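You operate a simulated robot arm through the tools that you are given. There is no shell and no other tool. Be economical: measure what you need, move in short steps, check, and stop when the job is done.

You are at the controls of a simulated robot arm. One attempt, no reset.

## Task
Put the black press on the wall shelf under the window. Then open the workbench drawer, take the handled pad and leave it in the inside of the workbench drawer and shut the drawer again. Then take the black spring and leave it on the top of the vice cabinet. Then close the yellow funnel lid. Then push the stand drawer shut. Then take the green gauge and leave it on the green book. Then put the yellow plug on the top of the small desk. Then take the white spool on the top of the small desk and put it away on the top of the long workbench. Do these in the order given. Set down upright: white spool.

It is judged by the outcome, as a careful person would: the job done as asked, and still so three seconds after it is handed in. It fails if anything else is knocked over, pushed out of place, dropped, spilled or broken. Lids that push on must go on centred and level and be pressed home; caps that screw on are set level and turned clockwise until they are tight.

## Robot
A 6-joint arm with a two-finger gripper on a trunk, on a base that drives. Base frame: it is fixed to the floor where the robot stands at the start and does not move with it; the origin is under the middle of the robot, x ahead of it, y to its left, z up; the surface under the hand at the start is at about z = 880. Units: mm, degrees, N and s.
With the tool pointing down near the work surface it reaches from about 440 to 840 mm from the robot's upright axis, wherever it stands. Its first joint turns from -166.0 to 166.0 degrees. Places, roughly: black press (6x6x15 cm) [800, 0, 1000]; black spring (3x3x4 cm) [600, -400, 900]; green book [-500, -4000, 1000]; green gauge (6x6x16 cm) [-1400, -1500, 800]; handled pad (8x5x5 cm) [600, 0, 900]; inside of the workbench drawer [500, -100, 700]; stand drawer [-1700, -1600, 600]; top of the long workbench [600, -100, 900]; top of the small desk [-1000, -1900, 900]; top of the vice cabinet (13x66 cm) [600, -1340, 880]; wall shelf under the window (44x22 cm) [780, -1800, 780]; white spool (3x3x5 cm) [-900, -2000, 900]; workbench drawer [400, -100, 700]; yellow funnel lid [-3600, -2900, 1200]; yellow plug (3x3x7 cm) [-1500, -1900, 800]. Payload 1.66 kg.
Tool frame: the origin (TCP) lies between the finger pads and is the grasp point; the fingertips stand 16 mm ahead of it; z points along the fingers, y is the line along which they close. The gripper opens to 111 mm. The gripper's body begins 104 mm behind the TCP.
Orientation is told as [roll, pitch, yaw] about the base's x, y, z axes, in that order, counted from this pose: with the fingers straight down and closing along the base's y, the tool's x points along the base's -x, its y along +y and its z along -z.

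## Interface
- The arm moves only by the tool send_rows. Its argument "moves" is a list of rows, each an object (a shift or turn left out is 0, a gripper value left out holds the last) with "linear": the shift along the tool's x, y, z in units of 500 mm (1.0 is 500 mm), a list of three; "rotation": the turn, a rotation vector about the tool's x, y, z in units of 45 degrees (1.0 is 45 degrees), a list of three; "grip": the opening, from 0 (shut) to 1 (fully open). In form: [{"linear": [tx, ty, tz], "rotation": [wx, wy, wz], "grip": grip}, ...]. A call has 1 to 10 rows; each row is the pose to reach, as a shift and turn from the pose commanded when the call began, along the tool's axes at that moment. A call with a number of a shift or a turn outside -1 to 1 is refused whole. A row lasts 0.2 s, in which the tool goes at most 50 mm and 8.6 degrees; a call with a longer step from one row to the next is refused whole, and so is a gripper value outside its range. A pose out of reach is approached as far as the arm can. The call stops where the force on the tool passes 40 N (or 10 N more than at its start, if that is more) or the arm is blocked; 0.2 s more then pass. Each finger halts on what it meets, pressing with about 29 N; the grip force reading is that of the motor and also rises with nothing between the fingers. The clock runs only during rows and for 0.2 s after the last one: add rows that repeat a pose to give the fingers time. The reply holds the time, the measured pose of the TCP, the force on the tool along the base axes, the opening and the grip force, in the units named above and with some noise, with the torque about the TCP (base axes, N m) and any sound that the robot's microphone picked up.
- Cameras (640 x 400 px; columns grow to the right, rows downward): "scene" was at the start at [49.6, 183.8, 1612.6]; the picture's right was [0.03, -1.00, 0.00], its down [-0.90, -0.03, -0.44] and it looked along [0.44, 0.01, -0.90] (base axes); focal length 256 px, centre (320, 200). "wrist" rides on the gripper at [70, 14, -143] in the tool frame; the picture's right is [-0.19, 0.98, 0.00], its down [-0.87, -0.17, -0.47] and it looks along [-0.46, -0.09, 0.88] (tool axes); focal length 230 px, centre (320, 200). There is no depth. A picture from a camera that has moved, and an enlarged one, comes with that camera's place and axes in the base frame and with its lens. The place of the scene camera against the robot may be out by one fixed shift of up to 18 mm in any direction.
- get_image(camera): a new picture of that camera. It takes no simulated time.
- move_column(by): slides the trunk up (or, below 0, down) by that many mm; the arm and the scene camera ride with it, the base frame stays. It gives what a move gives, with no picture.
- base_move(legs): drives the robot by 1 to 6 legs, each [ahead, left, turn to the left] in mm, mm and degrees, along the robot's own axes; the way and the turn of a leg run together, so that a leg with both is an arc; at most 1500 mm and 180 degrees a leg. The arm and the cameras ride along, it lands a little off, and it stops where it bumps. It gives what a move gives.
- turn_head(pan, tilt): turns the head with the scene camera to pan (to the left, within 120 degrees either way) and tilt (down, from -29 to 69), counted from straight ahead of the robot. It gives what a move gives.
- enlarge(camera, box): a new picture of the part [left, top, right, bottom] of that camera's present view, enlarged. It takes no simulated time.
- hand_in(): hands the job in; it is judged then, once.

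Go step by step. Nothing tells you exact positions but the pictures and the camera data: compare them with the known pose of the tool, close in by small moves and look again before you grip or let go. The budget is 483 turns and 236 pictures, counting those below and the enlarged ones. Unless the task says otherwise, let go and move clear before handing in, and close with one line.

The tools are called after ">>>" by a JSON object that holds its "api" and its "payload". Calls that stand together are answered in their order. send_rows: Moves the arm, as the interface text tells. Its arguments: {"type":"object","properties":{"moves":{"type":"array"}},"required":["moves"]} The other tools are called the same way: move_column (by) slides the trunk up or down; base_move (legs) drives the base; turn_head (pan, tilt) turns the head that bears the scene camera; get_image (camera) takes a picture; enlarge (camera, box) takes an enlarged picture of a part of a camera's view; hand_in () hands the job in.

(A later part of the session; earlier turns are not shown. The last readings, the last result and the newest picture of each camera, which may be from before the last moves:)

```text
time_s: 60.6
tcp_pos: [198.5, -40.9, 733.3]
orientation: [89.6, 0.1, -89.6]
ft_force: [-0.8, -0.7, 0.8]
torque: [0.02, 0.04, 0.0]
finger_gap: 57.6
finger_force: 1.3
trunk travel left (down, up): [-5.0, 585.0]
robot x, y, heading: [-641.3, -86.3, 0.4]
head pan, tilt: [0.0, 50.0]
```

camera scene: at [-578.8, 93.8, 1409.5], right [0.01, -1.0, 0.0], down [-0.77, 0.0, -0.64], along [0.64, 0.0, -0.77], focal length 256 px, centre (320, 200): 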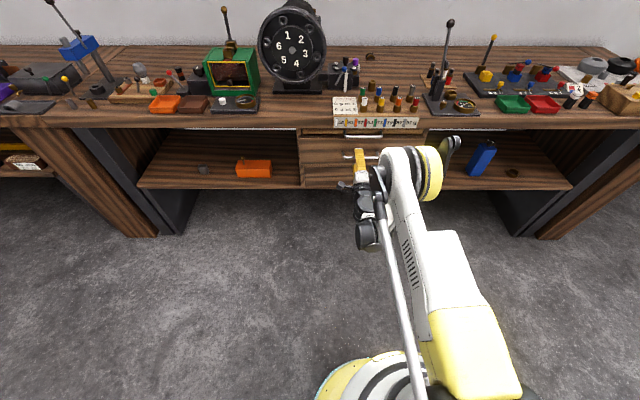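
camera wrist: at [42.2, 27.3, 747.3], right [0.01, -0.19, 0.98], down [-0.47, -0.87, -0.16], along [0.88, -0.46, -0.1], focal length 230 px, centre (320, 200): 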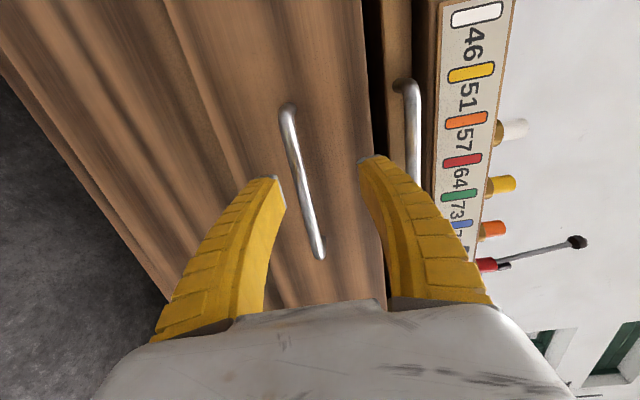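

>>> {"api": "send_rows", "payload": {"moves": [{"linear": [-0.02, -0.02, 0]}, {"linear": [-0.04, -0.046, 0]}]}}

>>> {"api": "get_image", "payload": {"camera": "wrist"}}

```text
time_s: 61.2
tcp_pos: [197.8, -62.2, 713.6]
orientation: [89.7, 0.0, -89.6]
ft_force: [0.7, 0.8, 0.2]
torque: [-0.01, 0.01, 0.03]
finger_gap: 57.7
finger_force: 1.5
trunk travel left (down, up): [-5.0, 585.0]
robot x, y, heading: [-639.6, -89.8, 0.6]
head pan, tilt: [0.0, 50.0]
```

```text
197 pictures are left
camera wrist: at [55.9, 6.1, 728.3], right [0.01, -0.19, 0.98], down [-0.47, -0.87, -0.17], along [0.88, -0.46, -0.09], focal length 230 px, centre (320, 200)
```

wrist: 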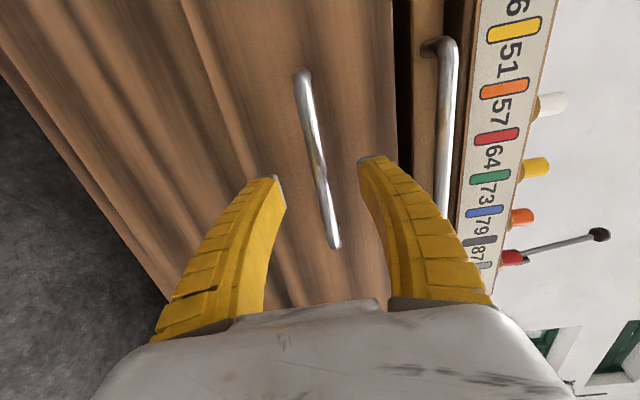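

>>> {"api": "send_rows", "payload": {"moves": [{"linear": [0, 0, 0.03]}, {"linear": [0, 0, 0.06]}, {"linear": [0, 0, 0.08]}]}}

>>> {"api": "get_image", "payload": {"camera": "wrist"}}

```text
time_s: 62.0
tcp_pos: [235.5, -63.2, 725.9]
orientation: [89.7, -0.1, -89.6]
ft_force: [0.4, -0.4, 0.5]
torque: [0.03, -0.02, 0.0]
finger_gap: 57.5
finger_force: 1.2
out of reach, approached as far as the arm can: row 1, 2, 3
trunk travel left (down, up): [-5.0, 585.0]
robot x, y, heading: [-644.5, -90.1, 0.4]
head pan, tilt: [0.0, 50.0]
```

```text
196 pictures are left
camera wrist: at [93.3, 5.8, 740.4], right [0.01, -0.19, 0.98], down [-0.47, -0.87, -0.17], along [0.88, -0.46, -0.09], focal length 230 px, centre (320, 200)
```

wrist: 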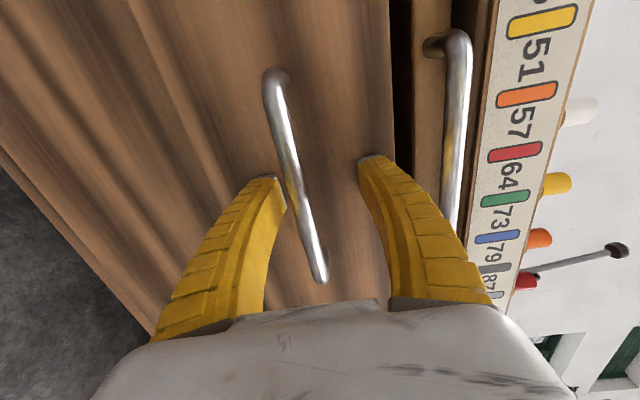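

The level pose is at the edge of reach down here. I'll back off and tilt the hand about 30° downward, which suits the arm better.

>>> {"api": "base_move", "payload": {"legs": [[-90, 0, 0]]}}

>>> {"api": "send_rows", "payload": {"moves": [{"linear": [0, 0.02, -0.03], "rotation": [0.12, 0, 0]}, {"linear": [0, 0.03, -0.06], "rotation": [0.25, 0, 0]}, {"linear": [0, 0.03, -0.1], "rotation": [0.4, 0, 0]}, {"linear": [0, 0.03, -0.15], "rotation": [0.55, 0, 0]}, {"linear": [0, 0.03, -0.2], "rotation": [0.67, 0, 0]}]}}

```text
time_s: 63.1
tcp_pos: [145.9, -62.9, 726.2]
orientation: [89.7, 0.0, -89.7]
ft_force: [0.9, -0.7, -0.2]
torque: [0.02, 0.0, 0.01]
finger_gap: 57.4
finger_force: 1.0
trunk travel left (down, up): [-5.0, 585.0]
robot x, y, heading: [-735.3, -87.6, 0.4]
head pan, tilt: [0.0, 50.0]
```

```text
time_s: 64.3
tcp_pos: [45.3, -61.6, 741.3]
orientation: [59.6, 0.0, -89.6]
ft_force: [0.1, -0.2, 0.1]
torque: [0.0, 0.02, -0.01]
finger_gap: 57.5
finger_force: 1.7
out of reach, approached as far as the arm can: row 1
trunk travel left (down, up): [-5.0, 585.0]
robot x, y, heading: [-731.0, -89.9, 0.5]
head pan, tilt: [0.0, 50.0]
```

>>> {"api": "send_rows", "payload": {"moves": [{"linear": [0, -0.026, 0.015], "grip": 0.4}, {"linear": [0, -0.052, 0.03], "grip": 0.4}]}}

>>> {"api": "base_move", "payload": {"legs": [[145, 0, 0]]}}

>>> {"api": "get_image", "payload": {"camera": "wrist"}}

```text
time_s: 65.0
tcp_pos: [45.0, -63.8, 711.3]
orientation: [59.6, 0.0, -89.5]
ft_force: [-0.2, -1.0, -1.1]
torque: [0.03, 0.03, -0.01]
finger_gap: 46.8
finger_force: 2.0
trunk travel left (down, up): [-5.0, 585.0]
robot x, y, heading: [-730.0, -85.0, 0.5]
head pan, tilt: [0.0, 50.0]
```

```text
time_s: 66.3
tcp_pos: [190.1, -62.5, 710.2]
orientation: [59.6, 0.1, -89.5]
ft_force: [0.3, 0.3, -0.7]
torque: [-0.01, 0.0, -0.01]
finger_gap: 46.8
finger_force: 1.1
trunk travel left (down, up): [-5.0, 585.0]
robot x, y, heading: [-588.6, -85.4, 0.3]
head pan, tilt: [0.0, 50.0]
```

```text
195 pictures are left
camera wrist: at [74.3, 6.3, 795.7], right [0.5, -0.19, 0.85], down [-0.48, -0.87, 0.09], along [0.72, -0.46, -0.52], focal length 230 px, centre (320, 200)
```

wrist: 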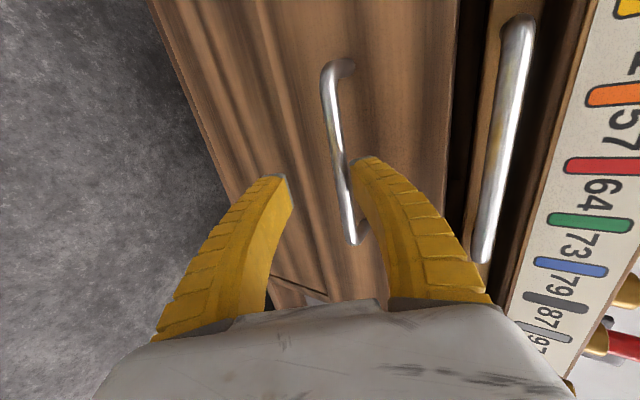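

>>> {"api": "base_move", "payload": {"legs": [[38, 0, 0]]}}

>>> {"api": "get_image", "payload": {"camera": "wrist"}}

```text
time_s: 67.2
tcp_pos: [227.0, -62.4, 712.5]
orientation: [59.7, 0.0, -89.5]
ft_force: [-21.2, -0.9, 6.1]
torque: [0.0, -0.72, -0.09]
finger_gap: 45.5
finger_force: 0.1
trunk travel left (down, up): [-5.0, 585.0]
robot x, y, heading: [-548.5, -86.1, 0.1]
head pan, tilt: [0.0, 50.0]
```

```text
194 pictures are left
camera wrist: at [110.9, 6.6, 797.0], right [0.5, -0.19, 0.85], down [-0.48, -0.87, 0.09], along [0.72, -0.46, -0.52], focal length 230 px, centre (320, 200)
```

wrist: 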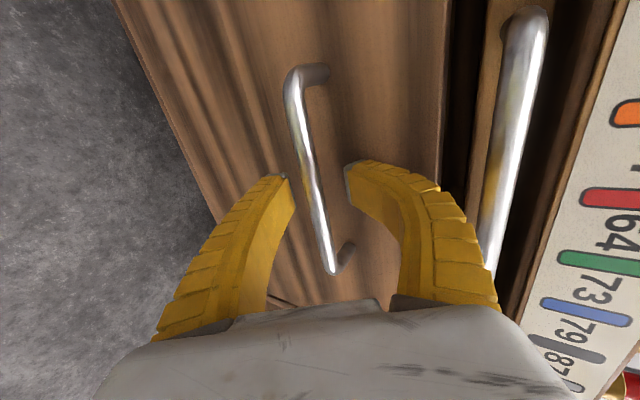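

>>> {"api": "send_rows", "payload": {"moves": [{"linear": [0, -0.008, -0.012], "grip": 0.4}, {"linear": [0, -0.008, -0.012], "grip": 0.2}, {"linear": [0, -0.008, -0.008], "grip": 0}, {"linear": [0, -0.008, -0.008], "grip": 0}, {"linear": [0, -0.008, -0.008], "grip": 0}]}}

>>> {"api": "get_image", "payload": {"camera": "wrist"}}

```text
time_s: 68.4
tcp_pos: [223.5, -61.9, 710.3]
orientation: [59.6, 0.0, -89.5]
ft_force: [-1.2, 1.5, -4.6]
torque: [0.0, -0.03, 0.01]
finger_gap: 5.8
finger_force: 29.1
trunk travel left (down, up): [-5.0, 585.0]
robot x, y, heading: [-546.3, -90.8, 0.4]
head pan, tilt: [0.0, 50.0]
```

```text
193 pictures are left
camera wrist: at [107.1, 6.6, 793.7], right [0.5, -0.19, 0.85], down [-0.48, -0.87, 0.09], along [0.72, -0.46, -0.52], focal length 230 px, centre (320, 200)
```

wrist: 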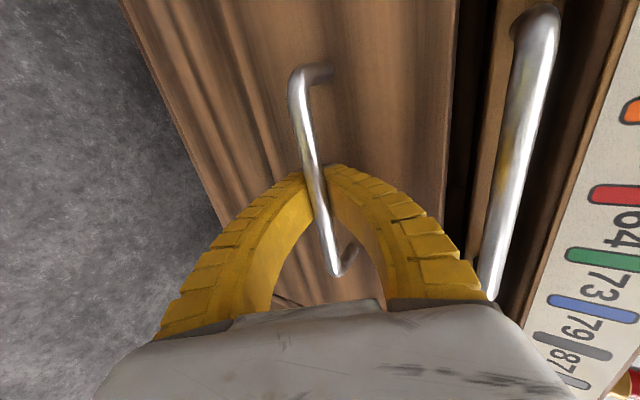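

Gripping the bar. I'll pull the drawer by driving back 100 mm and see.

>>> {"api": "base_move", "payload": {"legs": [[-100, 0, 0]]}}

>>> {"api": "get_image", "payload": {"camera": "wrist"}}

>>> {"api": "enlarge", "payload": {"camera": "scene", "box": [260, 80, 460, 240]}}

```text
time_s: 69.5
tcp_pos: [122.2, -63.3, 708.8]
orientation: [59.5, 0.0, -89.5]
ft_force: [-1.8, 3.5, -9.1]
torque: [0.01, -0.07, -0.1]
finger_gap: 0.0
finger_force: 29.5
trunk travel left (down, up): [-5.0, 585.0]
robot x, y, heading: [-645.4, -88.3, 0.5]
head pan, tilt: [0.0, 50.0]
```

```text
192 pictures are left
camera wrist: at [7.1, 5.1, 793.7], right [0.5, -0.19, 0.85], down [-0.49, -0.87, 0.1], along [0.72, -0.46, -0.52], focal length 230 px, centre (320, 200)
```

wrist: 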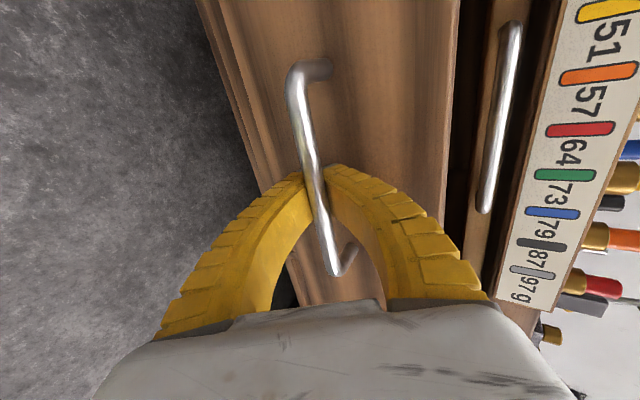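

```text
2.50 times, centred on (360, 160) of scene
camera zoom: at [-584.6, 94.0, 1409.5], right [0.01, -1.0, 0.0], down [-0.77, -0.01, -0.64], along [0.64, 0.0, -0.77], focal length 641 px, centre (220, 300)
```

zoom: 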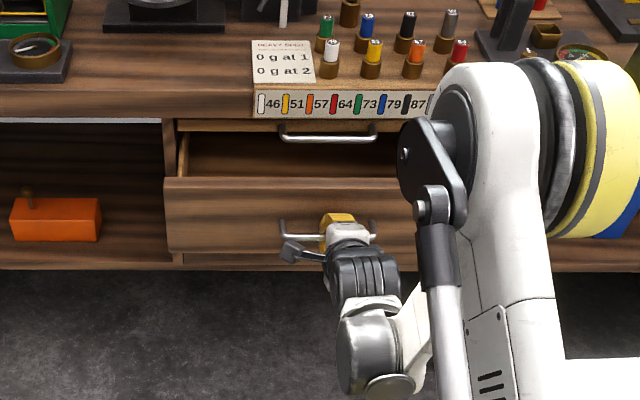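

The drawer slides out freely. Pulling further.

>>> {"api": "base_move", "payload": {"legs": [[-170, 0, 0]]}}

>>> {"api": "get_image", "payload": {"camera": "scene"}}

>>> {"api": "get_image", "payload": {"camera": "wrist"}}

```text
time_s: 71.0
tcp_pos: [-48.0, -66.0, 709.6]
orientation: [59.5, 0.0, -89.7]
ft_force: [-1.7, 2.6, -8.4]
torque: [0.0, -0.08, -0.1]
finger_gap: 0.0
finger_force: 29.0
trunk travel left (down, up): [-5.0, 585.0]
robot x, y, heading: [-820.9, -87.7, 0.3]
head pan, tilt: [0.0, 50.0]
```

```text
190 pictures are left
camera scene: at [-754.8, 92.7, 1409.5], right [0.0, -1.0, 0.0], down [-0.77, 0.0, -0.64], along [0.64, 0.0, -0.77], focal length 256 px, centre (320, 200)
```

scene: 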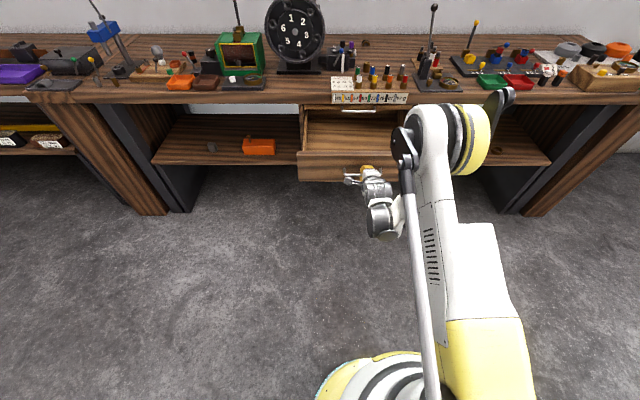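

```text
189 pictures are left
camera wrist: at [-163.3, 2.5, 793.6], right [0.5, -0.19, 0.85], down [-0.49, -0.87, 0.1], along [0.72, -0.46, -0.52], focal length 230 px, centre (320, 200)
```

wrist: 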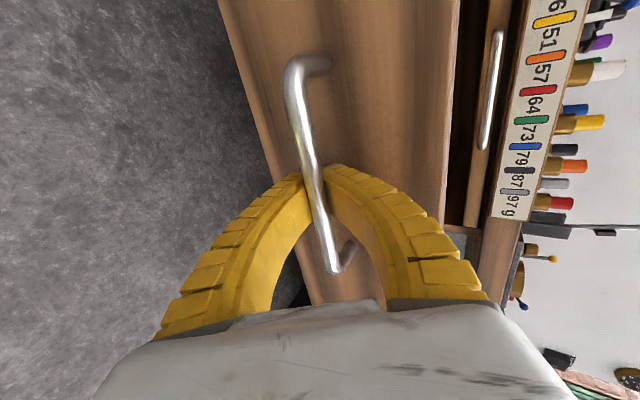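

Drawer is open 270 mm. I'll push it back about 100 mm, so the pad at (600, 0) is still within reach from in front of it.

>>> {"api": "base_move", "payload": {"legs": [[95, 0, 0]]}}

>>> {"api": "send_rows", "payload": {"moves": [{"grip": 0.3}, {"grip": 0.45}, {"linear": [0, 0, -0.05]}, {"linear": [0, 0, -0.13]}, {"linear": [0, 0, -0.2]}]}}

>>> {"api": "get_image", "payload": {"camera": "wrist"}}

```text
time_s: 72.1
tcp_pos: [46.8, -65.8, 709.8]
orientation: [59.5, 0.0, -89.7]
ft_force: [2.1, -1.1, -9.1]
torque: [0.01, -0.13, 0.01]
finger_gap: 0.1
finger_force: 28.5
trunk travel left (down, up): [-5.0, 585.0]
robot x, y, heading: [-725.5, -89.5, -0.0]
head pan, tilt: [0.0, 50.0]
```

```text
time_s: 73.3
tcp_pos: [-11.7, -63.4, 783.1]
orientation: [59.5, 0.0, -89.6]
ft_force: [-0.6, 0.5, -0.2]
torque: [0.02, -0.02, -0.05]
finger_gap: 52.3
finger_force: 1.1
out of reach, approached as far as the arm can: row 3, 4, 5
trunk travel left (down, up): [-5.0, 585.0]
robot x, y, heading: [-720.4, -91.1, 0.1]
head pan, tilt: [0.0, 50.0]
```

```text
188 pictures are left
camera wrist: at [-127.7, 5.3, 867.6], right [0.5, -0.19, 0.84], down [-0.49, -0.87, 0.1], along [0.72, -0.46, -0.53], focal length 230 px, centre (320, 200)
```

wrist: 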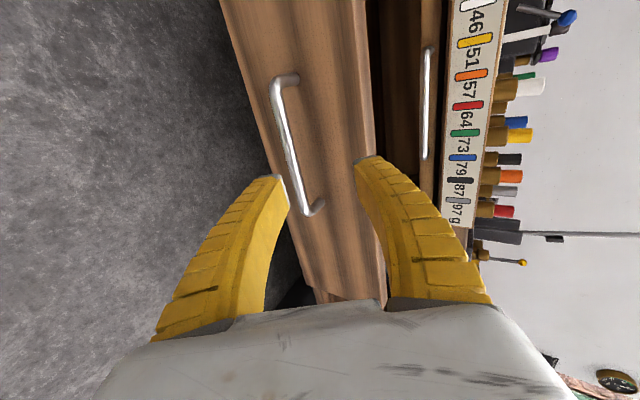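

>>> {"api": "base_move", "payload": {"legs": [[-60, 0, 0]]}}

>>> {"api": "move_column", "payload": {"by": 300}}

>>> {"api": "send_rows", "payload": {"moves": [{"rotation": [0.19, 0, 0], "grip": 0.8}, {"rotation": [0.38, 0, 0]}, {"rotation": [0.57, 0, 0]}, {"rotation": [0.76, 0, 0]}, {"rotation": [0.95, 0, 0]}]}}

>>> {"api": "send_rows", "payload": {"moves": [{"rotation": [0.19, 0, 0]}, {"rotation": [0.39, 0, 0]}]}}

```text
time_s: 74.3
tcp_pos: [-72.0, -64.7, 783.2]
orientation: [59.3, 0.0, -89.7]
ft_force: [0.0, 0.4, -0.2]
torque: [0.01, 0.01, 0.0]
finger_gap: 52.4
finger_force: 1.8
trunk travel left (down, up): [-5.0, 585.0]
robot x, y, heading: [-782.8, -90.2, 0.5]
head pan, tilt: [0.0, 50.0]
```

```text
time_s: 77.3
tcp_pos: [-71.0, -63.6, 1083.3]
orientation: [59.4, 0.0, -89.7]
ft_force: [-1.0, 0.0, -0.3]
torque: [0.01, -0.02, -0.03]
finger_gap: 52.3
finger_force: 1.5
trunk travel left (down, up): [-305.0, 285.0]
robot x, y, heading: [-781.6, -87.9, 0.3]
head pan, tilt: [0.0, 50.0]
```

```text
time_s: 78.5
tcp_pos: [-70.6, -64.7, 1083.8]
orientation: [16.5, 0.1, -89.7]
ft_force: [-0.9, 0.8, -0.5]
torque: [0.01, 0.0, -0.04]
finger_gap: 89.8
finger_force: 0.7
trunk travel left (down, up): [-305.0, 285.0]
robot x, y, heading: [-780.0, -89.6, 0.2]
head pan, tilt: [0.0, 50.0]
```

```text
refused: row 2 steps farther than a row can; nothing moved
```

>>> {"api": "send_rows", "payload": {"moves": [{"rotation": [0.183, 0, 0]}, {"rotation": [0.366, 0, 0]}]}}

>>> {"api": "base_move", "payload": {"legs": [[500, 30, 0]]}}

>>> {"api": "get_image", "payload": {"camera": "scene"}}

>>> {"api": "get_image", "payload": {"camera": "wrist"}}

```text
time_s: 79.1
tcp_pos: [-71.2, -65.0, 1083.2]
orientation: [0.0, 0.0, -89.6]
ft_force: [1.8, -0.1, -0.6]
torque: [0.02, 0.01, 0.0]
finger_gap: 89.8
finger_force: 0.5
trunk travel left (down, up): [-305.0, 285.0]
robot x, y, heading: [-788.4, -86.7, 0.3]
head pan, tilt: [0.0, 50.0]
```

```text
time_s: 82.1
tcp_pos: [434.5, -37.6, 1080.7]
orientation: [0.1, 0.0, -90.1]
ft_force: [0.1, 0.0, 0.0]
torque: [0.0, 0.01, 0.01]
finger_gap: 89.9
finger_force: 0.8
trunk travel left (down, up): [-305.0, 285.0]
robot x, y, heading: [-277.8, -55.6, 0.0]
head pan, tilt: [0.0, 50.0]
```

```text
187 pictures are left
camera scene: at [-212.1, 123.4, 1709.5], right [0.0, -1.0, 0.0], down [-0.77, 0.0, -0.64], along [0.64, 0.0, -0.77], focal length 256 px, centre (320, 200)
```

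scene: 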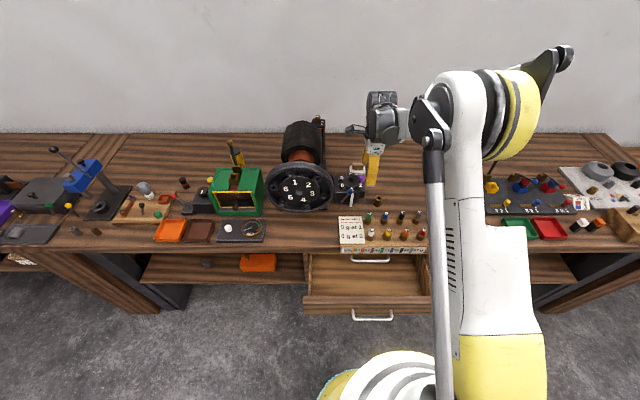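

```text
186 pictures are left
camera wrist: at [449.1, 31.9, 1225.2], right [0.98, -0.19, 0.0], down [-0.17, -0.87, 0.47], along [-0.09, -0.46, -0.88], focal length 230 px, centre (320, 200)
```

wrist: 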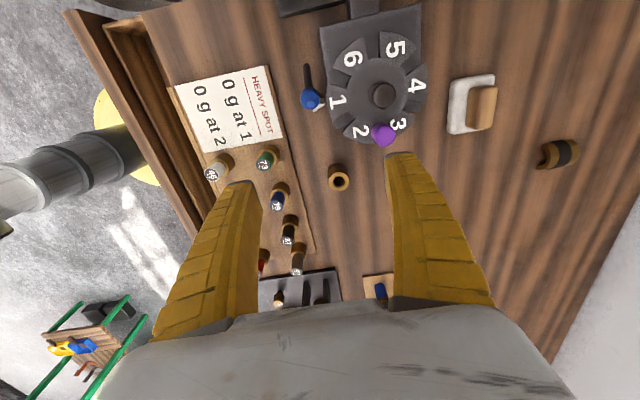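

Pad is at about (641, -38). I need ~110 mm more forward; only the low base disc goes beneath the drawer.

>>> {"api": "base_move", "payload": {"legs": [[110, 0, 0]]}}

>>> {"api": "send_rows", "payload": {"moves": [{"linear": [0, 0.05, 0.03], "grip": 0.75}, {"linear": [0, 0.1, 0.06]}, {"linear": [0, 0.15, 0.1]}, {"linear": [0, 0.19, 0.14]}]}}

>>> {"api": "get_image", "payload": {"camera": "wrist"}}

```text
time_s: 83.2
tcp_pos: [544.0, -38.8, 1081.4]
orientation: [0.0, -0.1, -90.1]
ft_force: [1.2, 0.3, -0.3]
torque: [-0.02, 0.07, 0.0]
finger_gap: 89.7
finger_force: 0.5
trunk travel left (down, up): [-305.0, 285.0]
robot x, y, heading: [-169.5, -61.4, -0.2]
head pan, tilt: [0.0, 50.0]
```

```text
time_s: 84.2
tcp_pos: [637.7, -41.0, 1012.7]
orientation: [0.1, 0.1, -90.1]
ft_force: [0.2, -0.3, -0.3]
torque: [0.03, 0.02, -0.02]
finger_gap: 84.2
finger_force: 0.5
trunk travel left (down, up): [-305.0, 285.0]
robot x, y, heading: [-175.1, -60.6, 0.1]
head pan, tilt: [0.0, 50.0]
```

```text
185 pictures are left
camera wrist: at [652.0, 29.0, 1155.4], right [0.98, -0.19, 0.0], down [-0.17, -0.86, 0.47], along [-0.09, -0.46, -0.88], focal length 230 px, centre (320, 200)
```

wrist: 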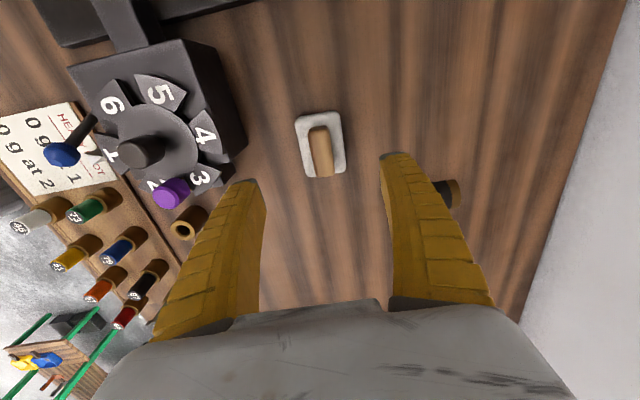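

>>> {"api": "send_rows", "payload": {"moves": [{"linear": [0.006, 0.006, 0.06], "grip": 0.65}, {"linear": [0.006, 0.006, 0.12]}, {"linear": [0.006, 0.006, 0.16]}, {"linear": [0.006, 0.006, 0.182]}]}}

>>> {"api": "get_image", "payload": {"camera": "wrist"}}

```text
time_s: 85.2
tcp_pos: [631.6, -37.2, 925.7]
orientation: [0.3, 0.0, -90.1]
ft_force: [-0.5, -0.1, 0.2]
torque: [-0.03, 0.02, 0.03]
finger_gap: 74.0
finger_force: 1.3
out of reach, approached as far as the arm can: row 3, 4
trunk travel left (down, up): [-305.0, 285.0]
robot x, y, heading: [-170.3, -60.9, -0.1]
head pan, tilt: [0.0, 50.0]
```

```text
184 pictures are left
camera wrist: at [646.3, 32.6, 1068.7], right [0.98, -0.19, 0.0], down [-0.17, -0.86, 0.47], along [-0.09, -0.46, -0.88], focal length 230 px, centre (320, 200)
```

wrist: 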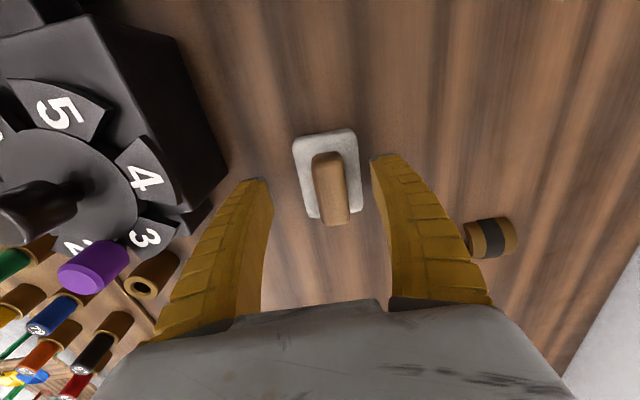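

>>> {"api": "send_rows", "payload": {"moves": [{"linear": [0, 0, -0.04]}, {"linear": [0, 0, -0.08]}]}}

>>> {"api": "base_move", "payload": {"legs": [[50, 0, 0]]}}

>>> {"api": "get_image", "payload": {"camera": "wrist"}}

```text
time_s: 85.8
tcp_pos: [632.2, -36.5, 966.8]
orientation: [0.2, 0.0, -90.1]
ft_force: [-0.7, -0.3, -0.4]
torque: [0.0, 0.0, -0.01]
finger_gap: 73.6
finger_force: 0.6
trunk travel left (down, up): [-305.0, 285.0]
robot x, y, heading: [-173.1, -58.2, -0.2]
head pan, tilt: [0.0, 50.0]
```

```text
time_s: 86.8
tcp_pos: [681.7, -37.0, 965.0]
orientation: [0.0, 0.0, -90.0]
ft_force: [0.9, 0.8, -1.1]
torque: [0.0, 0.08, 0.01]
finger_gap: 73.7
finger_force: 1.3
trunk travel left (down, up): [-305.0, 285.0]
robot x, y, heading: [-119.9, -59.9, -0.0]
head pan, tilt: [0.0, 50.0]
```

```text
183 pictures are left
camera wrist: at [697.0, 32.0, 1108.6], right [0.98, -0.19, 0.0], down [-0.17, -0.86, 0.47], along [-0.09, -0.46, -0.88], focal length 230 px, centre (320, 200)
```

wrist: 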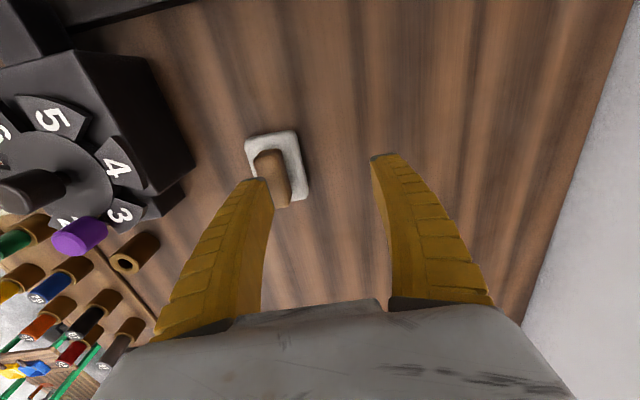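

>>> {"api": "send_rows", "payload": {"moves": [{"linear": [0, -0.041, 0]}, {"linear": [0.002, -0.081, 0.0]}, {"linear": [0.002, -0.081, 0.05]}, {"linear": [0.002, -0.081, 0.088]}]}}

>>> {"api": "get_image", "payload": {"camera": "wrist"}}

```text
time_s: 87.8
tcp_pos: [640.9, -37.5, 923.9]
orientation: [0.2, -0.1, -90.3]
ft_force: [-0.6, 0.2, 0.5]
torque: [0.03, 0.02, 0.01]
finger_gap: 73.6
finger_force: 1.0
trunk travel left (down, up): [-305.0, 285.0]
robot x, y, heading: [-117.6, -58.4, 0.1]
head pan, tilt: [0.0, 50.0]
```

```text
182 pictures are left
camera wrist: at [655.6, 33.1, 1066.5], right [0.98, -0.19, 0.0], down [-0.17, -0.86, 0.47], along [-0.09, -0.46, -0.88], focal length 230 px, centre (320, 200)
```

wrist: 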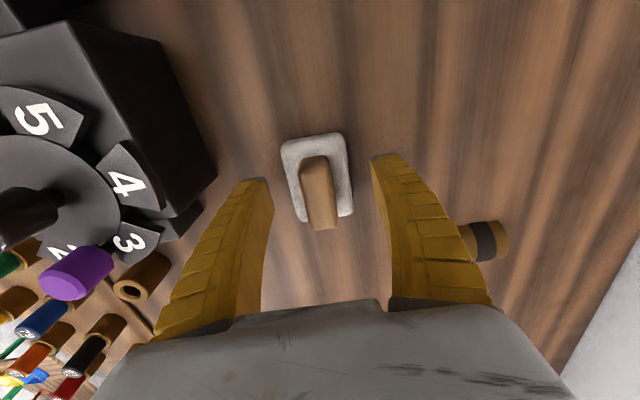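

>>> {"api": "send_rows", "payload": {"moves": [{"linear": [0, 0, 0.004], "grip": 0.4}, {"linear": [0, 0, 0.004], "grip": 0}, {"linear": [0, 0, 0.004], "grip": 0}, {"linear": [0, 0, 0.004], "grip": 0}]}}

>>> {"api": "send_rows", "payload": {"moves": [{"linear": [0, 0, -0.03]}, {"linear": [0, 0, -0.1]}, {"linear": [0, 0, -0.18]}, {"linear": [0, 0, -0.25]}]}}

>>> {"api": "get_image", "payload": {"camera": "wrist"}}

```text
time_s: 88.8
tcp_pos: [639.6, -37.6, 921.4]
orientation: [0.2, 0.0, -90.1]
ft_force: [2.4, 0.4, 6.6]
torque: [0.03, -0.03, -0.09]
finger_gap: 17.9
finger_force: 28.9
trunk travel left (down, up): [-305.0, 285.0]
robot x, y, heading: [-121.1, -59.7, -0.3]
head pan, tilt: [0.0, 50.0]
```

```text
time_s: 89.8
tcp_pos: [639.6, -36.3, 1047.2]
orientation: [0.2, 0.0, -90.1]
ft_force: [-0.8, 0.0, -0.1]
torque: [-0.01, -0.01, 0.02]
finger_gap: 15.7
finger_force: 28.9
trunk travel left (down, up): [-305.0, 285.0]
robot x, y, heading: [-118.7, -57.6, 0.1]
head pan, tilt: [0.0, 50.0]
```

```text
181 pictures are left
camera wrist: at [654.3, 33.2, 1190.7], right [0.98, -0.19, 0.0], down [-0.17, -0.86, 0.47], along [-0.09, -0.46, -0.88], focal length 230 px, centre (320, 200)
```

wrist: 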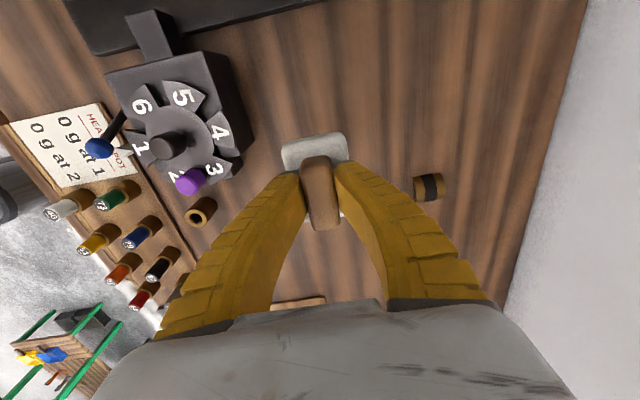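

Pad is held. I'll drive back until it hangs over the open drawer, turning the hand so its thin side faces the gap.

>>> {"api": "base_move", "payload": {"legs": [[-470, 0, 0]]}}

>>> {"api": "send_rows", "payload": {"moves": [{"rotation": [0, 0, -0.19]}, {"rotation": [0, 0, -0.38]}, {"rotation": [0, 0, -0.57]}, {"rotation": [0, 0, -0.76]}, {"rotation": [0, 0, -0.95]}]}}

>>> {"api": "send_rows", "payload": {"moves": [{"rotation": [0, 0, -0.19]}, {"rotation": [0, 0, -0.38]}, {"rotation": [0, 0, -0.57]}, {"rotation": [0, 0, -0.76]}, {"rotation": [0, 0, -0.95]}]}}

>>> {"api": "send_rows", "payload": {"moves": [{"rotation": [0, 0, -0.1]}]}}

>>> {"api": "get_image", "payload": {"camera": "wrist"}}

>>> {"api": "get_image", "payload": {"camera": "scene"}}

```text
time_s: 92.6
tcp_pos: [160.1, -39.1, 1046.2]
orientation: [0.3, 0.0, -90.5]
ft_force: [-1.4, 0.5, -0.4]
torque: [-0.03, -0.05, 0.01]
finger_gap: 15.3
finger_force: 28.3
trunk travel left (down, up): [-305.0, 285.0]
robot x, y, heading: [-602.4, -57.1, -0.4]
head pan, tilt: [0.0, 50.0]
```

```text
time_s: 93.8
tcp_pos: [160.7, -38.5, 1047.0]
orientation: [0.0, -0.1, -47.6]
ft_force: [0.0, 0.3, -0.6]
torque: [0.02, 0.0, 0.0]
finger_gap: 15.5
finger_force: 28.9
trunk travel left (down, up): [-305.0, 285.0]
robot x, y, heading: [-601.1, -54.7, -0.4]
head pan, tilt: [0.0, 50.0]
```

```text
time_s: 95.0
tcp_pos: [159.8, -39.2, 1046.8]
orientation: [0.0, -0.2, -4.9]
ft_force: [-0.6, -0.2, -0.8]
torque: [0.01, 0.02, 0.0]
finger_gap: 15.5
finger_force: 29.1
trunk travel left (down, up): [-305.0, 285.0]
robot x, y, heading: [-598.8, -55.4, -0.5]
head pan, tilt: [0.0, 50.0]
```

```text
time_s: 95.4
tcp_pos: [160.1, -37.9, 1046.5]
orientation: [0.0, -0.2, -0.4]
ft_force: [0.0, 1.1, 0.0]
torque: [-0.01, -0.01, 0.0]
finger_gap: 15.1
finger_force: 28.8
trunk travel left (down, up): [-305.0, 285.0]
robot x, y, heading: [-601.2, -56.9, -0.5]
head pan, tilt: [0.0, 50.0]
```

```text
180 pictures are left
camera wrist: at [91.2, -24.8, 1189.9], right [0.2, 0.98, 0.0], down [0.86, -0.17, 0.47], along [0.46, -0.09, -0.88], focal length 230 px, centre (320, 200)
```

wrist: 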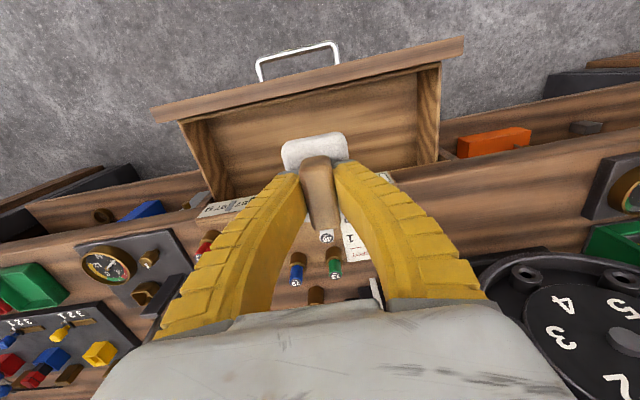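

```text
179 pictures are left
camera scene: at [-534.5, 125.3, 1709.5], right [-0.01, -1.0, 0.0], down [-0.77, 0.01, -0.64], along [0.64, -0.01, -0.77], focal length 256 px, centre (320, 200)
```

scene: 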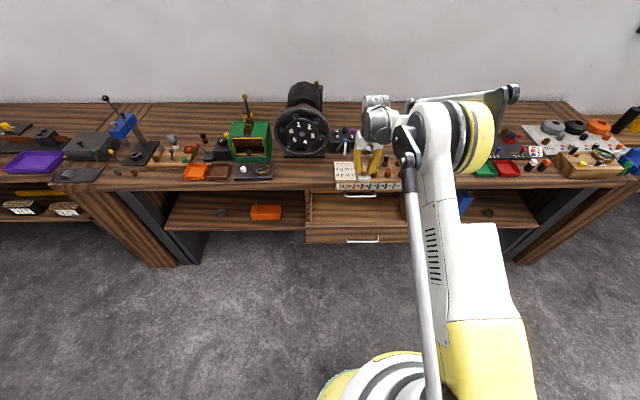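

The pad is centred over the gap (x 105–235). Lowering with the trunk.

>>> {"api": "move_column", "payload": {"by": -200}}

>>> {"api": "get_image", "payload": {"camera": "wrist"}}

```text
time_s: 97.6
tcp_pos: [159.8, -38.1, 847.3]
orientation: [0.0, -0.2, -0.6]
ft_force: [-0.3, 0.1, -0.7]
torque: [-0.02, 0.0, -0.02]
finger_gap: 15.5
finger_force: 28.8
trunk travel left (down, up): [-105.0, 485.0]
robot x, y, heading: [-601.7, -54.3, -0.7]
head pan, tilt: [0.0, 50.0]
```

```text
178 pictures are left
camera wrist: at [91.1, -24.7, 990.1], right [0.2, 0.98, 0.0], down [0.86, -0.17, 0.47], along [0.46, -0.09, -0.88], focal length 230 px, centre (320, 200)
```

wrist: 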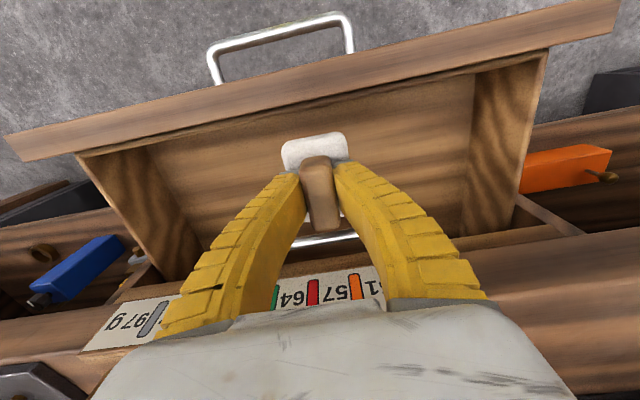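

>>> {"api": "move_column", "payload": {"by": -90}}

>>> {"api": "get_image", "payload": {"camera": "wrist"}}

```text
time_s: 98.8
tcp_pos: [160.5, -38.0, 757.4]
orientation: [0.0, -0.2, -0.5]
ft_force: [0.0, -0.8, -0.9]
torque: [0.01, -0.02, 0.01]
finger_gap: 15.3
finger_force: 28.7
trunk travel left (down, up): [-15.0, 575.0]
robot x, y, heading: [-597.9, -57.0, -0.6]
head pan, tilt: [0.0, 50.0]
```

```text
177 pictures are left
camera wrist: at [91.1, -24.7, 900.2], right [0.2, 0.98, 0.0], down [0.86, -0.17, 0.47], along [0.46, -0.09, -0.88], focal length 230 px, centre (320, 200)
```

wrist: 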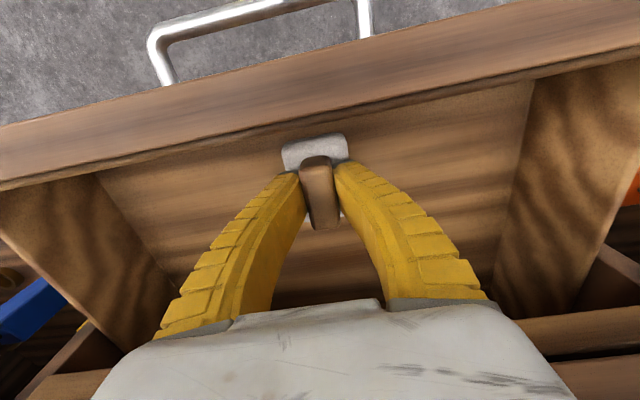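

>>> {"api": "send_rows", "payload": {"moves": [{"linear": [0, 0, 0.01]}, {"linear": [0, 0, 0.02]}, {"linear": [0, 0, 0.03]}, {"linear": [0, 0, 0.04]}, {"linear": [0, 0, 0.05]}]}}

>>> {"api": "get_image", "payload": {"camera": "wrist"}}

```text
time_s: 100.0
tcp_pos: [159.2, -38.7, 731.8]
orientation: [0.0, -0.2, -0.5]
ft_force: [0.4, 0.3, -0.2]
torque: [-0.01, 0.02, -0.01]
finger_gap: 15.4
finger_force: 29.5
trunk travel left (down, up): [-15.0, 575.0]
robot x, y, heading: [-598.7, -57.6, -0.5]
head pan, tilt: [0.0, 50.0]
```

```text
176 pictures are left
camera wrist: at [90.7, -25.2, 874.8], right [0.2, 0.98, 0.0], down [0.86, -0.17, 0.47], along [0.46, -0.09, -0.88], focal length 230 px, centre (320, 200)
```

wrist: 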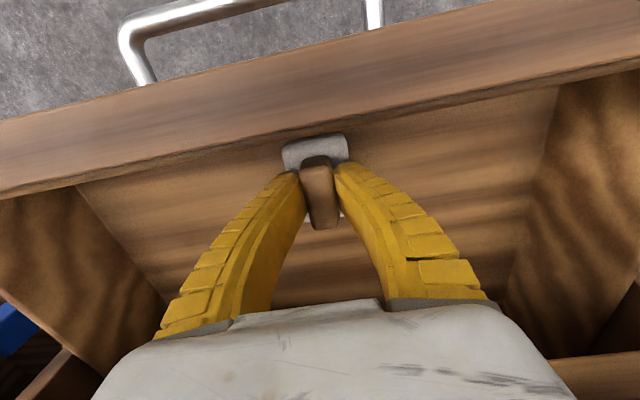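

>>> {"api": "send_rows", "payload": {"moves": [{"linear": [0.0, 0, 0.006]}, {"linear": [0, 0, 0.012]}, {"linear": [0, 0, 0.018]}, {"linear": [0, 0, 0.022]}]}}

```text
time_s: 101.0
tcp_pos: [159.8, -38.5, 721.0]
orientation: [-0.1, -0.2, -0.5]
ft_force: [0.0, -0.7, 0.9]
torque: [0.0, -0.02, 0.0]
finger_gap: 15.4
finger_force: 28.7
trunk travel left (down, up): [-15.0, 575.0]
robot x, y, heading: [-602.0, -53.3, -0.2]
head pan, tilt: [0.0, 50.0]
```

>>> {"api": "send_rows", "payload": {"moves": [{"linear": [0.0, 0, 0.006]}, {"linear": [0, 0, 0.012]}, {"linear": [0, 0, 0.018]}, {"linear": [0, 0, 0.022]}]}}

>>> {"api": "get_image", "payload": {"camera": "wrist"}}

```text
time_s: 102.0
tcp_pos: [160.6, -38.7, 709.4]
orientation: [0.0, -0.3, -0.5]
ft_force: [0.8, 1.1, -0.5]
torque: [0.0, -0.01, 0.0]
finger_gap: 15.5
finger_force: 29.2
trunk travel left (down, up): [-15.0, 575.0]
robot x, y, heading: [-601.6, -53.0, -0.5]
head pan, tilt: [0.0, 50.0]
```

```text
175 pictures are left
camera wrist: at [91.6, -24.7, 852.9], right [0.2, 0.98, 0.0], down [0.86, -0.17, 0.47], along [0.46, -0.09, -0.88], focal length 230 px, centre (320, 200)
```

wrist: 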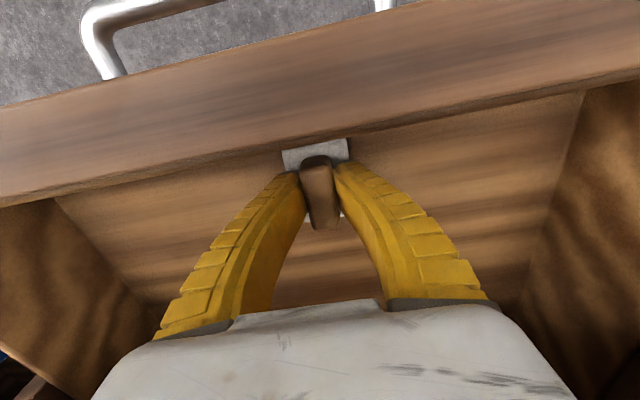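

>>> {"api": "send_rows", "payload": {"moves": [{"linear": [-0.044, 0, 0]}, {"linear": [-0.044, 0, 0.01]}, {"linear": [-0.044, 0, 0.02]}, {"linear": [-0.044, 0, 0.03]}]}}

>>> {"api": "get_image", "payload": {"camera": "wrist"}}

>>> {"api": "get_image", "payload": {"camera": "scene"}}

```text
time_s: 103.1
tcp_pos: [180.4, -38.4, 700.2]
orientation: [-0.2, -0.4, -0.5]
ft_force: [-2.6, 0.6, 25.4]
torque: [0.01, -0.06, 0.05]
finger_gap: 23.8
finger_force: 28.8
trunk travel left (down, up): [-15.0, 575.0]
robot x, y, heading: [-599.1, -55.5, -0.7]
head pan, tilt: [0.0, 50.0]
stopped in row 4: the force on the tool passed its limit at 46 N (the readings are from after the stop); the commanded pose is now the measured one
```

```text
174 pictures are left
camera wrist: at [111.7, -25.3, 843.4], right [0.2, 0.98, 0.0], down [0.86, -0.18, 0.48], along [0.47, -0.1, -0.88], focal length 230 px, centre (320, 200)
```

wrist: 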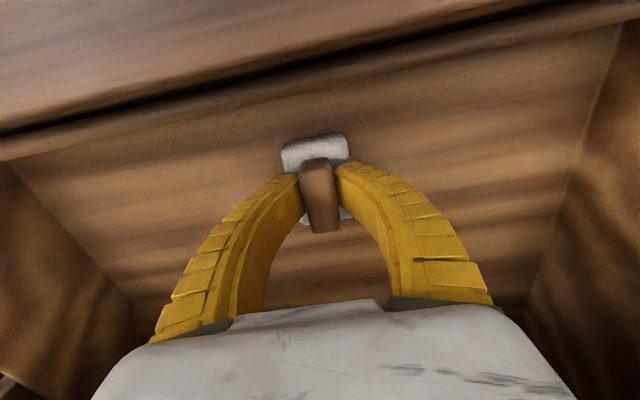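

```text
173 pictures are left
camera scene: at [-537.2, 125.3, 1419.8], right [-0.01, -1.0, 0.0], down [-0.76, 0.01, -0.64], along [0.64, -0.01, -0.76], focal length 256 px, centre (320, 200)
```

scene: 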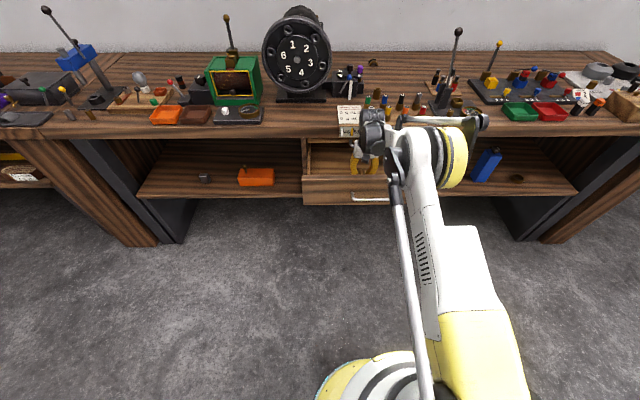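

Floor contact is directly beneath the pad. Releasing and raising straight up.

>>> {"api": "send_rows", "payload": {"moves": [{"linear": [0, 0, -0.006], "grip": 0.25}, {"linear": [0, 0, -0.006], "grip": 0.5}, {"linear": [0, 0, -0.006], "grip": 0.5}]}}

>>> {"api": "get_image", "payload": {"camera": "wrist"}}

>>> {"api": "enlarge", "payload": {"camera": "scene", "box": [290, 80, 470, 220]}}

```text
time_s: 103.9
tcp_pos: [181.8, -40.1, 700.3]
orientation: [0.0, -0.3, -0.5]
ft_force: [0.1, 0.8, 1.8]
torque: [-0.05, -0.16, 0.05]
finger_gap: 57.7
finger_force: 1.4
trunk travel left (down, up): [-15.0, 575.0]
robot x, y, heading: [-600.5, -53.7, -0.3]
head pan, tilt: [0.0, 50.0]
```

```text
172 pictures are left
camera wrist: at [112.9, -25.6, 843.7], right [0.2, 0.98, 0.0], down [0.86, -0.18, 0.48], along [0.47, -0.09, -0.88], focal length 230 px, centre (320, 200)
```

wrist: 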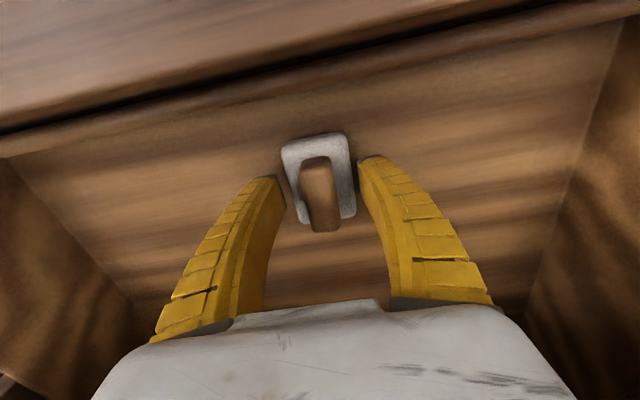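

```text
2.86 times, centred on (380, 150) of scene
camera zoom: at [-534.6, 125.4, 1419.5], right [-0.01, -1.0, 0.0], down [-0.77, 0.01, -0.64], along [0.64, -0.01, -0.77], focal length 733 px, centre (149, 343)
```

zoom: 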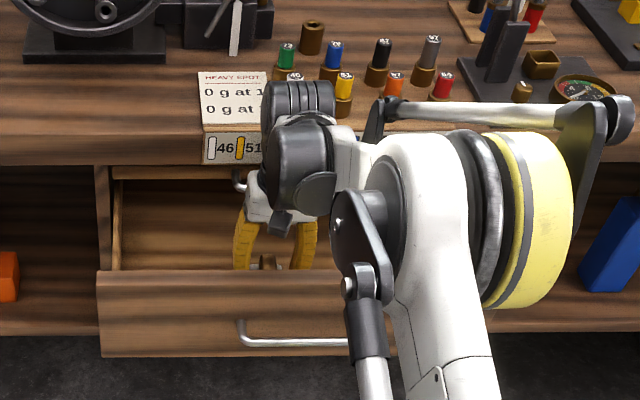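

>>> {"api": "send_rows", "payload": {"moves": [{"linear": [0.0, 0, -0.03]}, {"linear": [0.02, 0, -0.08]}, {"linear": [0.03, 0, -0.14]}, {"linear": [0.03, 0, -0.2]}]}}

>>> {"api": "move_column", "payload": {"by": 200}}

>>> {"api": "get_image", "payload": {"camera": "wrist"}}

```text
time_s: 104.9
tcp_pos: [166.5, -38.9, 800.7]
orientation: [-0.2, -0.3, -0.6]
ft_force: [0.8, 0.0, 0.2]
torque: [0.01, 0.01, -0.01]
finger_gap: 57.5
finger_force: 1.4
trunk travel left (down, up): [-15.0, 575.0]
robot x, y, heading: [-601.4, -56.6, -0.1]
head pan, tilt: [0.0, 50.0]
```

```text
time_s: 107.0
tcp_pos: [168.0, -38.6, 999.8]
orientation: [0.0, -0.3, -0.6]
ft_force: [0.3, 0.4, -0.1]
torque: [0.01, -0.01, 0.0]
finger_gap: 57.8
finger_force: 1.4
trunk travel left (down, up): [-215.0, 375.0]
robot x, y, heading: [-599.7, -55.9, -0.6]
head pan, tilt: [0.0, 50.0]
```

```text
170 pictures are left
camera wrist: at [98.1, -25.6, 1142.4], right [0.2, 0.98, 0.0], down [0.86, -0.18, 0.48], along [0.47, -0.09, -0.88], focal length 230 px, centre (320, 200)
```

wrist: 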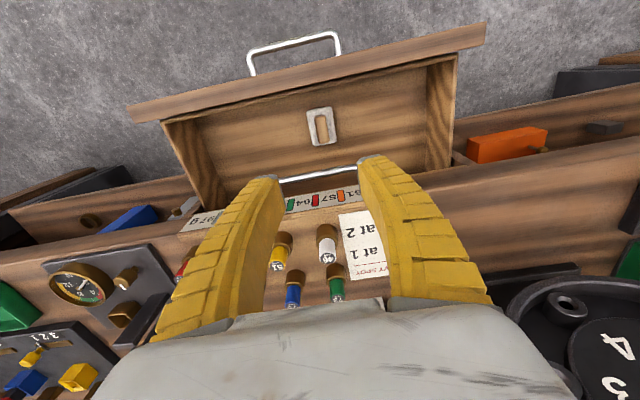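

Pad sits upright in the drawer. Next: back away, tilt the closed fingers forward, and push the drawer shut.

>>> {"api": "base_move", "payload": {"legs": [[-270, 0, 0.5]]}}

>>> {"api": "send_rows", "payload": {"moves": [{"rotation": [0, -0.19, 0], "grip": 0}, {"rotation": [0, -0.38, 0]}, {"rotation": [0, -0.57, 0]}, {"rotation": [0, -0.76, 0]}, {"rotation": [0, -0.95, 0]}]}}

>>> {"api": "send_rows", "payload": {"moves": [{"rotation": [0, -0.19, 0]}, {"rotation": [0, -0.38, 0]}]}}

>>> {"api": "move_column", "payload": {"by": -210}}

>>> {"api": "get_image", "payload": {"camera": "wrist"}}

```text
time_s: 109.0
tcp_pos: [-101.4, -30.2, 1000.9]
orientation: [-0.1, -0.3, 0.0]
ft_force: [0.2, 0.0, 0.2]
torque: [-0.04, -0.05, 0.01]
finger_gap: 57.7
finger_force: 0.9
trunk travel left (down, up): [-215.0, 375.0]
robot x, y, heading: [-872.5, -55.2, 0.5]
head pan, tilt: [0.0, 50.0]
```

```text
time_s: 110.2
tcp_pos: [-102.1, -29.2, 1000.4]
orientation: [-0.1, -43.1, 0.1]
ft_force: [-0.1, 1.0, 0.4]
torque: [0.03, 0.02, 0.0]
finger_gap: 0.0
finger_force: 29.2
trunk travel left (down, up): [-215.0, 375.0]
robot x, y, heading: [-873.2, -58.4, 0.3]
head pan, tilt: [0.0, 50.0]
```

```text
time_s: 110.8
tcp_pos: [-100.9, -28.4, 998.7]
orientation: [-0.1, -60.2, 0.2]
ft_force: [-0.3, -0.4, -0.5]
torque: [0.0, 0.0, 0.0]
finger_gap: 0.0
finger_force: 28.4
trunk travel left (down, up): [-215.0, 375.0]
robot x, y, heading: [-871.0, -53.3, 0.3]
head pan, tilt: [0.0, 50.0]
```

```text
time_s: 113.0
tcp_pos: [-102.0, -30.6, 791.6]
orientation: [-0.1, -60.1, 0.3]
ft_force: [-0.4, -0.6, -0.4]
torque: [0.0, 0.02, 0.01]
finger_gap: 0.1
finger_force: 28.8
trunk travel left (down, up): [-5.0, 585.0]
robot x, y, heading: [-868.9, -57.2, 0.3]
head pan, tilt: [0.0, 50.0]
```

```text
169 pictures are left
camera wrist: at [-258.8, -16.7, 800.9], right [0.09, 0.98, 0.16], down [0.02, -0.17, 0.99], along [1.0, -0.09, -0.04], focal length 230 px, centre (320, 200)
```

wrist: 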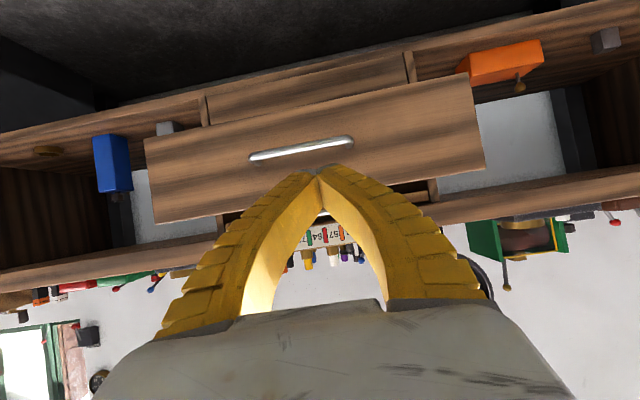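

>>> {"api": "send_rows", "payload": {"moves": [{"linear": [0.024, -0.033, 0.014], "grip": 0}, {"linear": [0.048, -0.066, 0.028]}]}}

>>> {"api": "base_move", "payload": {"legs": [[150, 0, 0], [150, 0, 0]]}}

>>> {"api": "get_image", "payload": {"camera": "wrist"}}

>>> {"api": "get_image", "payload": {"camera": "scene"}}

```text
time_s: 113.6
tcp_pos: [-98.4, -63.6, 760.7]
orientation: [-0.2, -60.2, 0.3]
ft_force: [-0.5, -0.4, -0.8]
torque: [-0.03, -0.03, -0.06]
finger_gap: 0.1
finger_force: 28.6
trunk travel left (down, up): [-5.0, 585.0]
robot x, y, heading: [-870.3, -57.2, 0.2]
head pan, tilt: [0.0, 50.0]
```

```text
time_s: 116.0
tcp_pos: [202.3, -70.1, 761.6]
orientation: [0.1, -60.1, -0.2]
ft_force: [-0.2, 0.4, -0.1]
torque: [-0.01, -0.01, -0.01]
finger_gap: 0.0
finger_force: 29.2
trunk travel left (down, up): [-5.0, 585.0]
robot x, y, heading: [-566.3, -56.6, -0.3]
head pan, tilt: [0.0, 50.0]
```

```text
168 pictures are left
camera wrist: at [44.9, -55.0, 773.0], right [0.1, 0.98, 0.16], down [0.02, -0.17, 0.99], along [0.99, -0.09, -0.04], focal length 230 px, centre (320, 200)
```

wrist: 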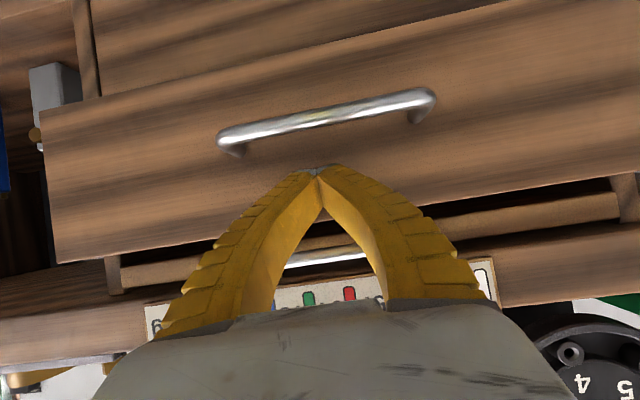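

```text
167 pictures are left
camera scene: at [-501.8, 126.2, 1409.5], right [0.0, -1.0, 0.0], down [-0.77, 0.0, -0.64], along [0.64, 0.0, -0.77], focal length 256 px, centre (320, 200)
```

scene: 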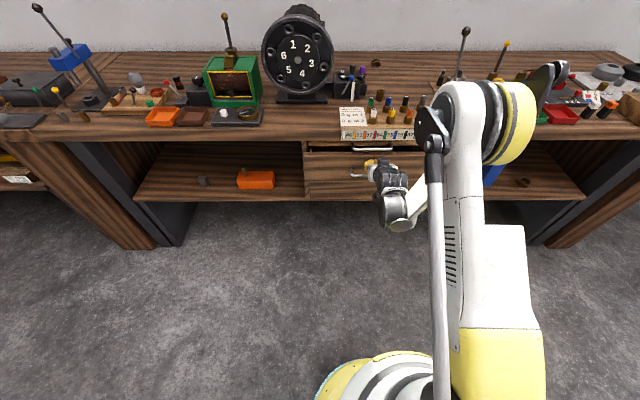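

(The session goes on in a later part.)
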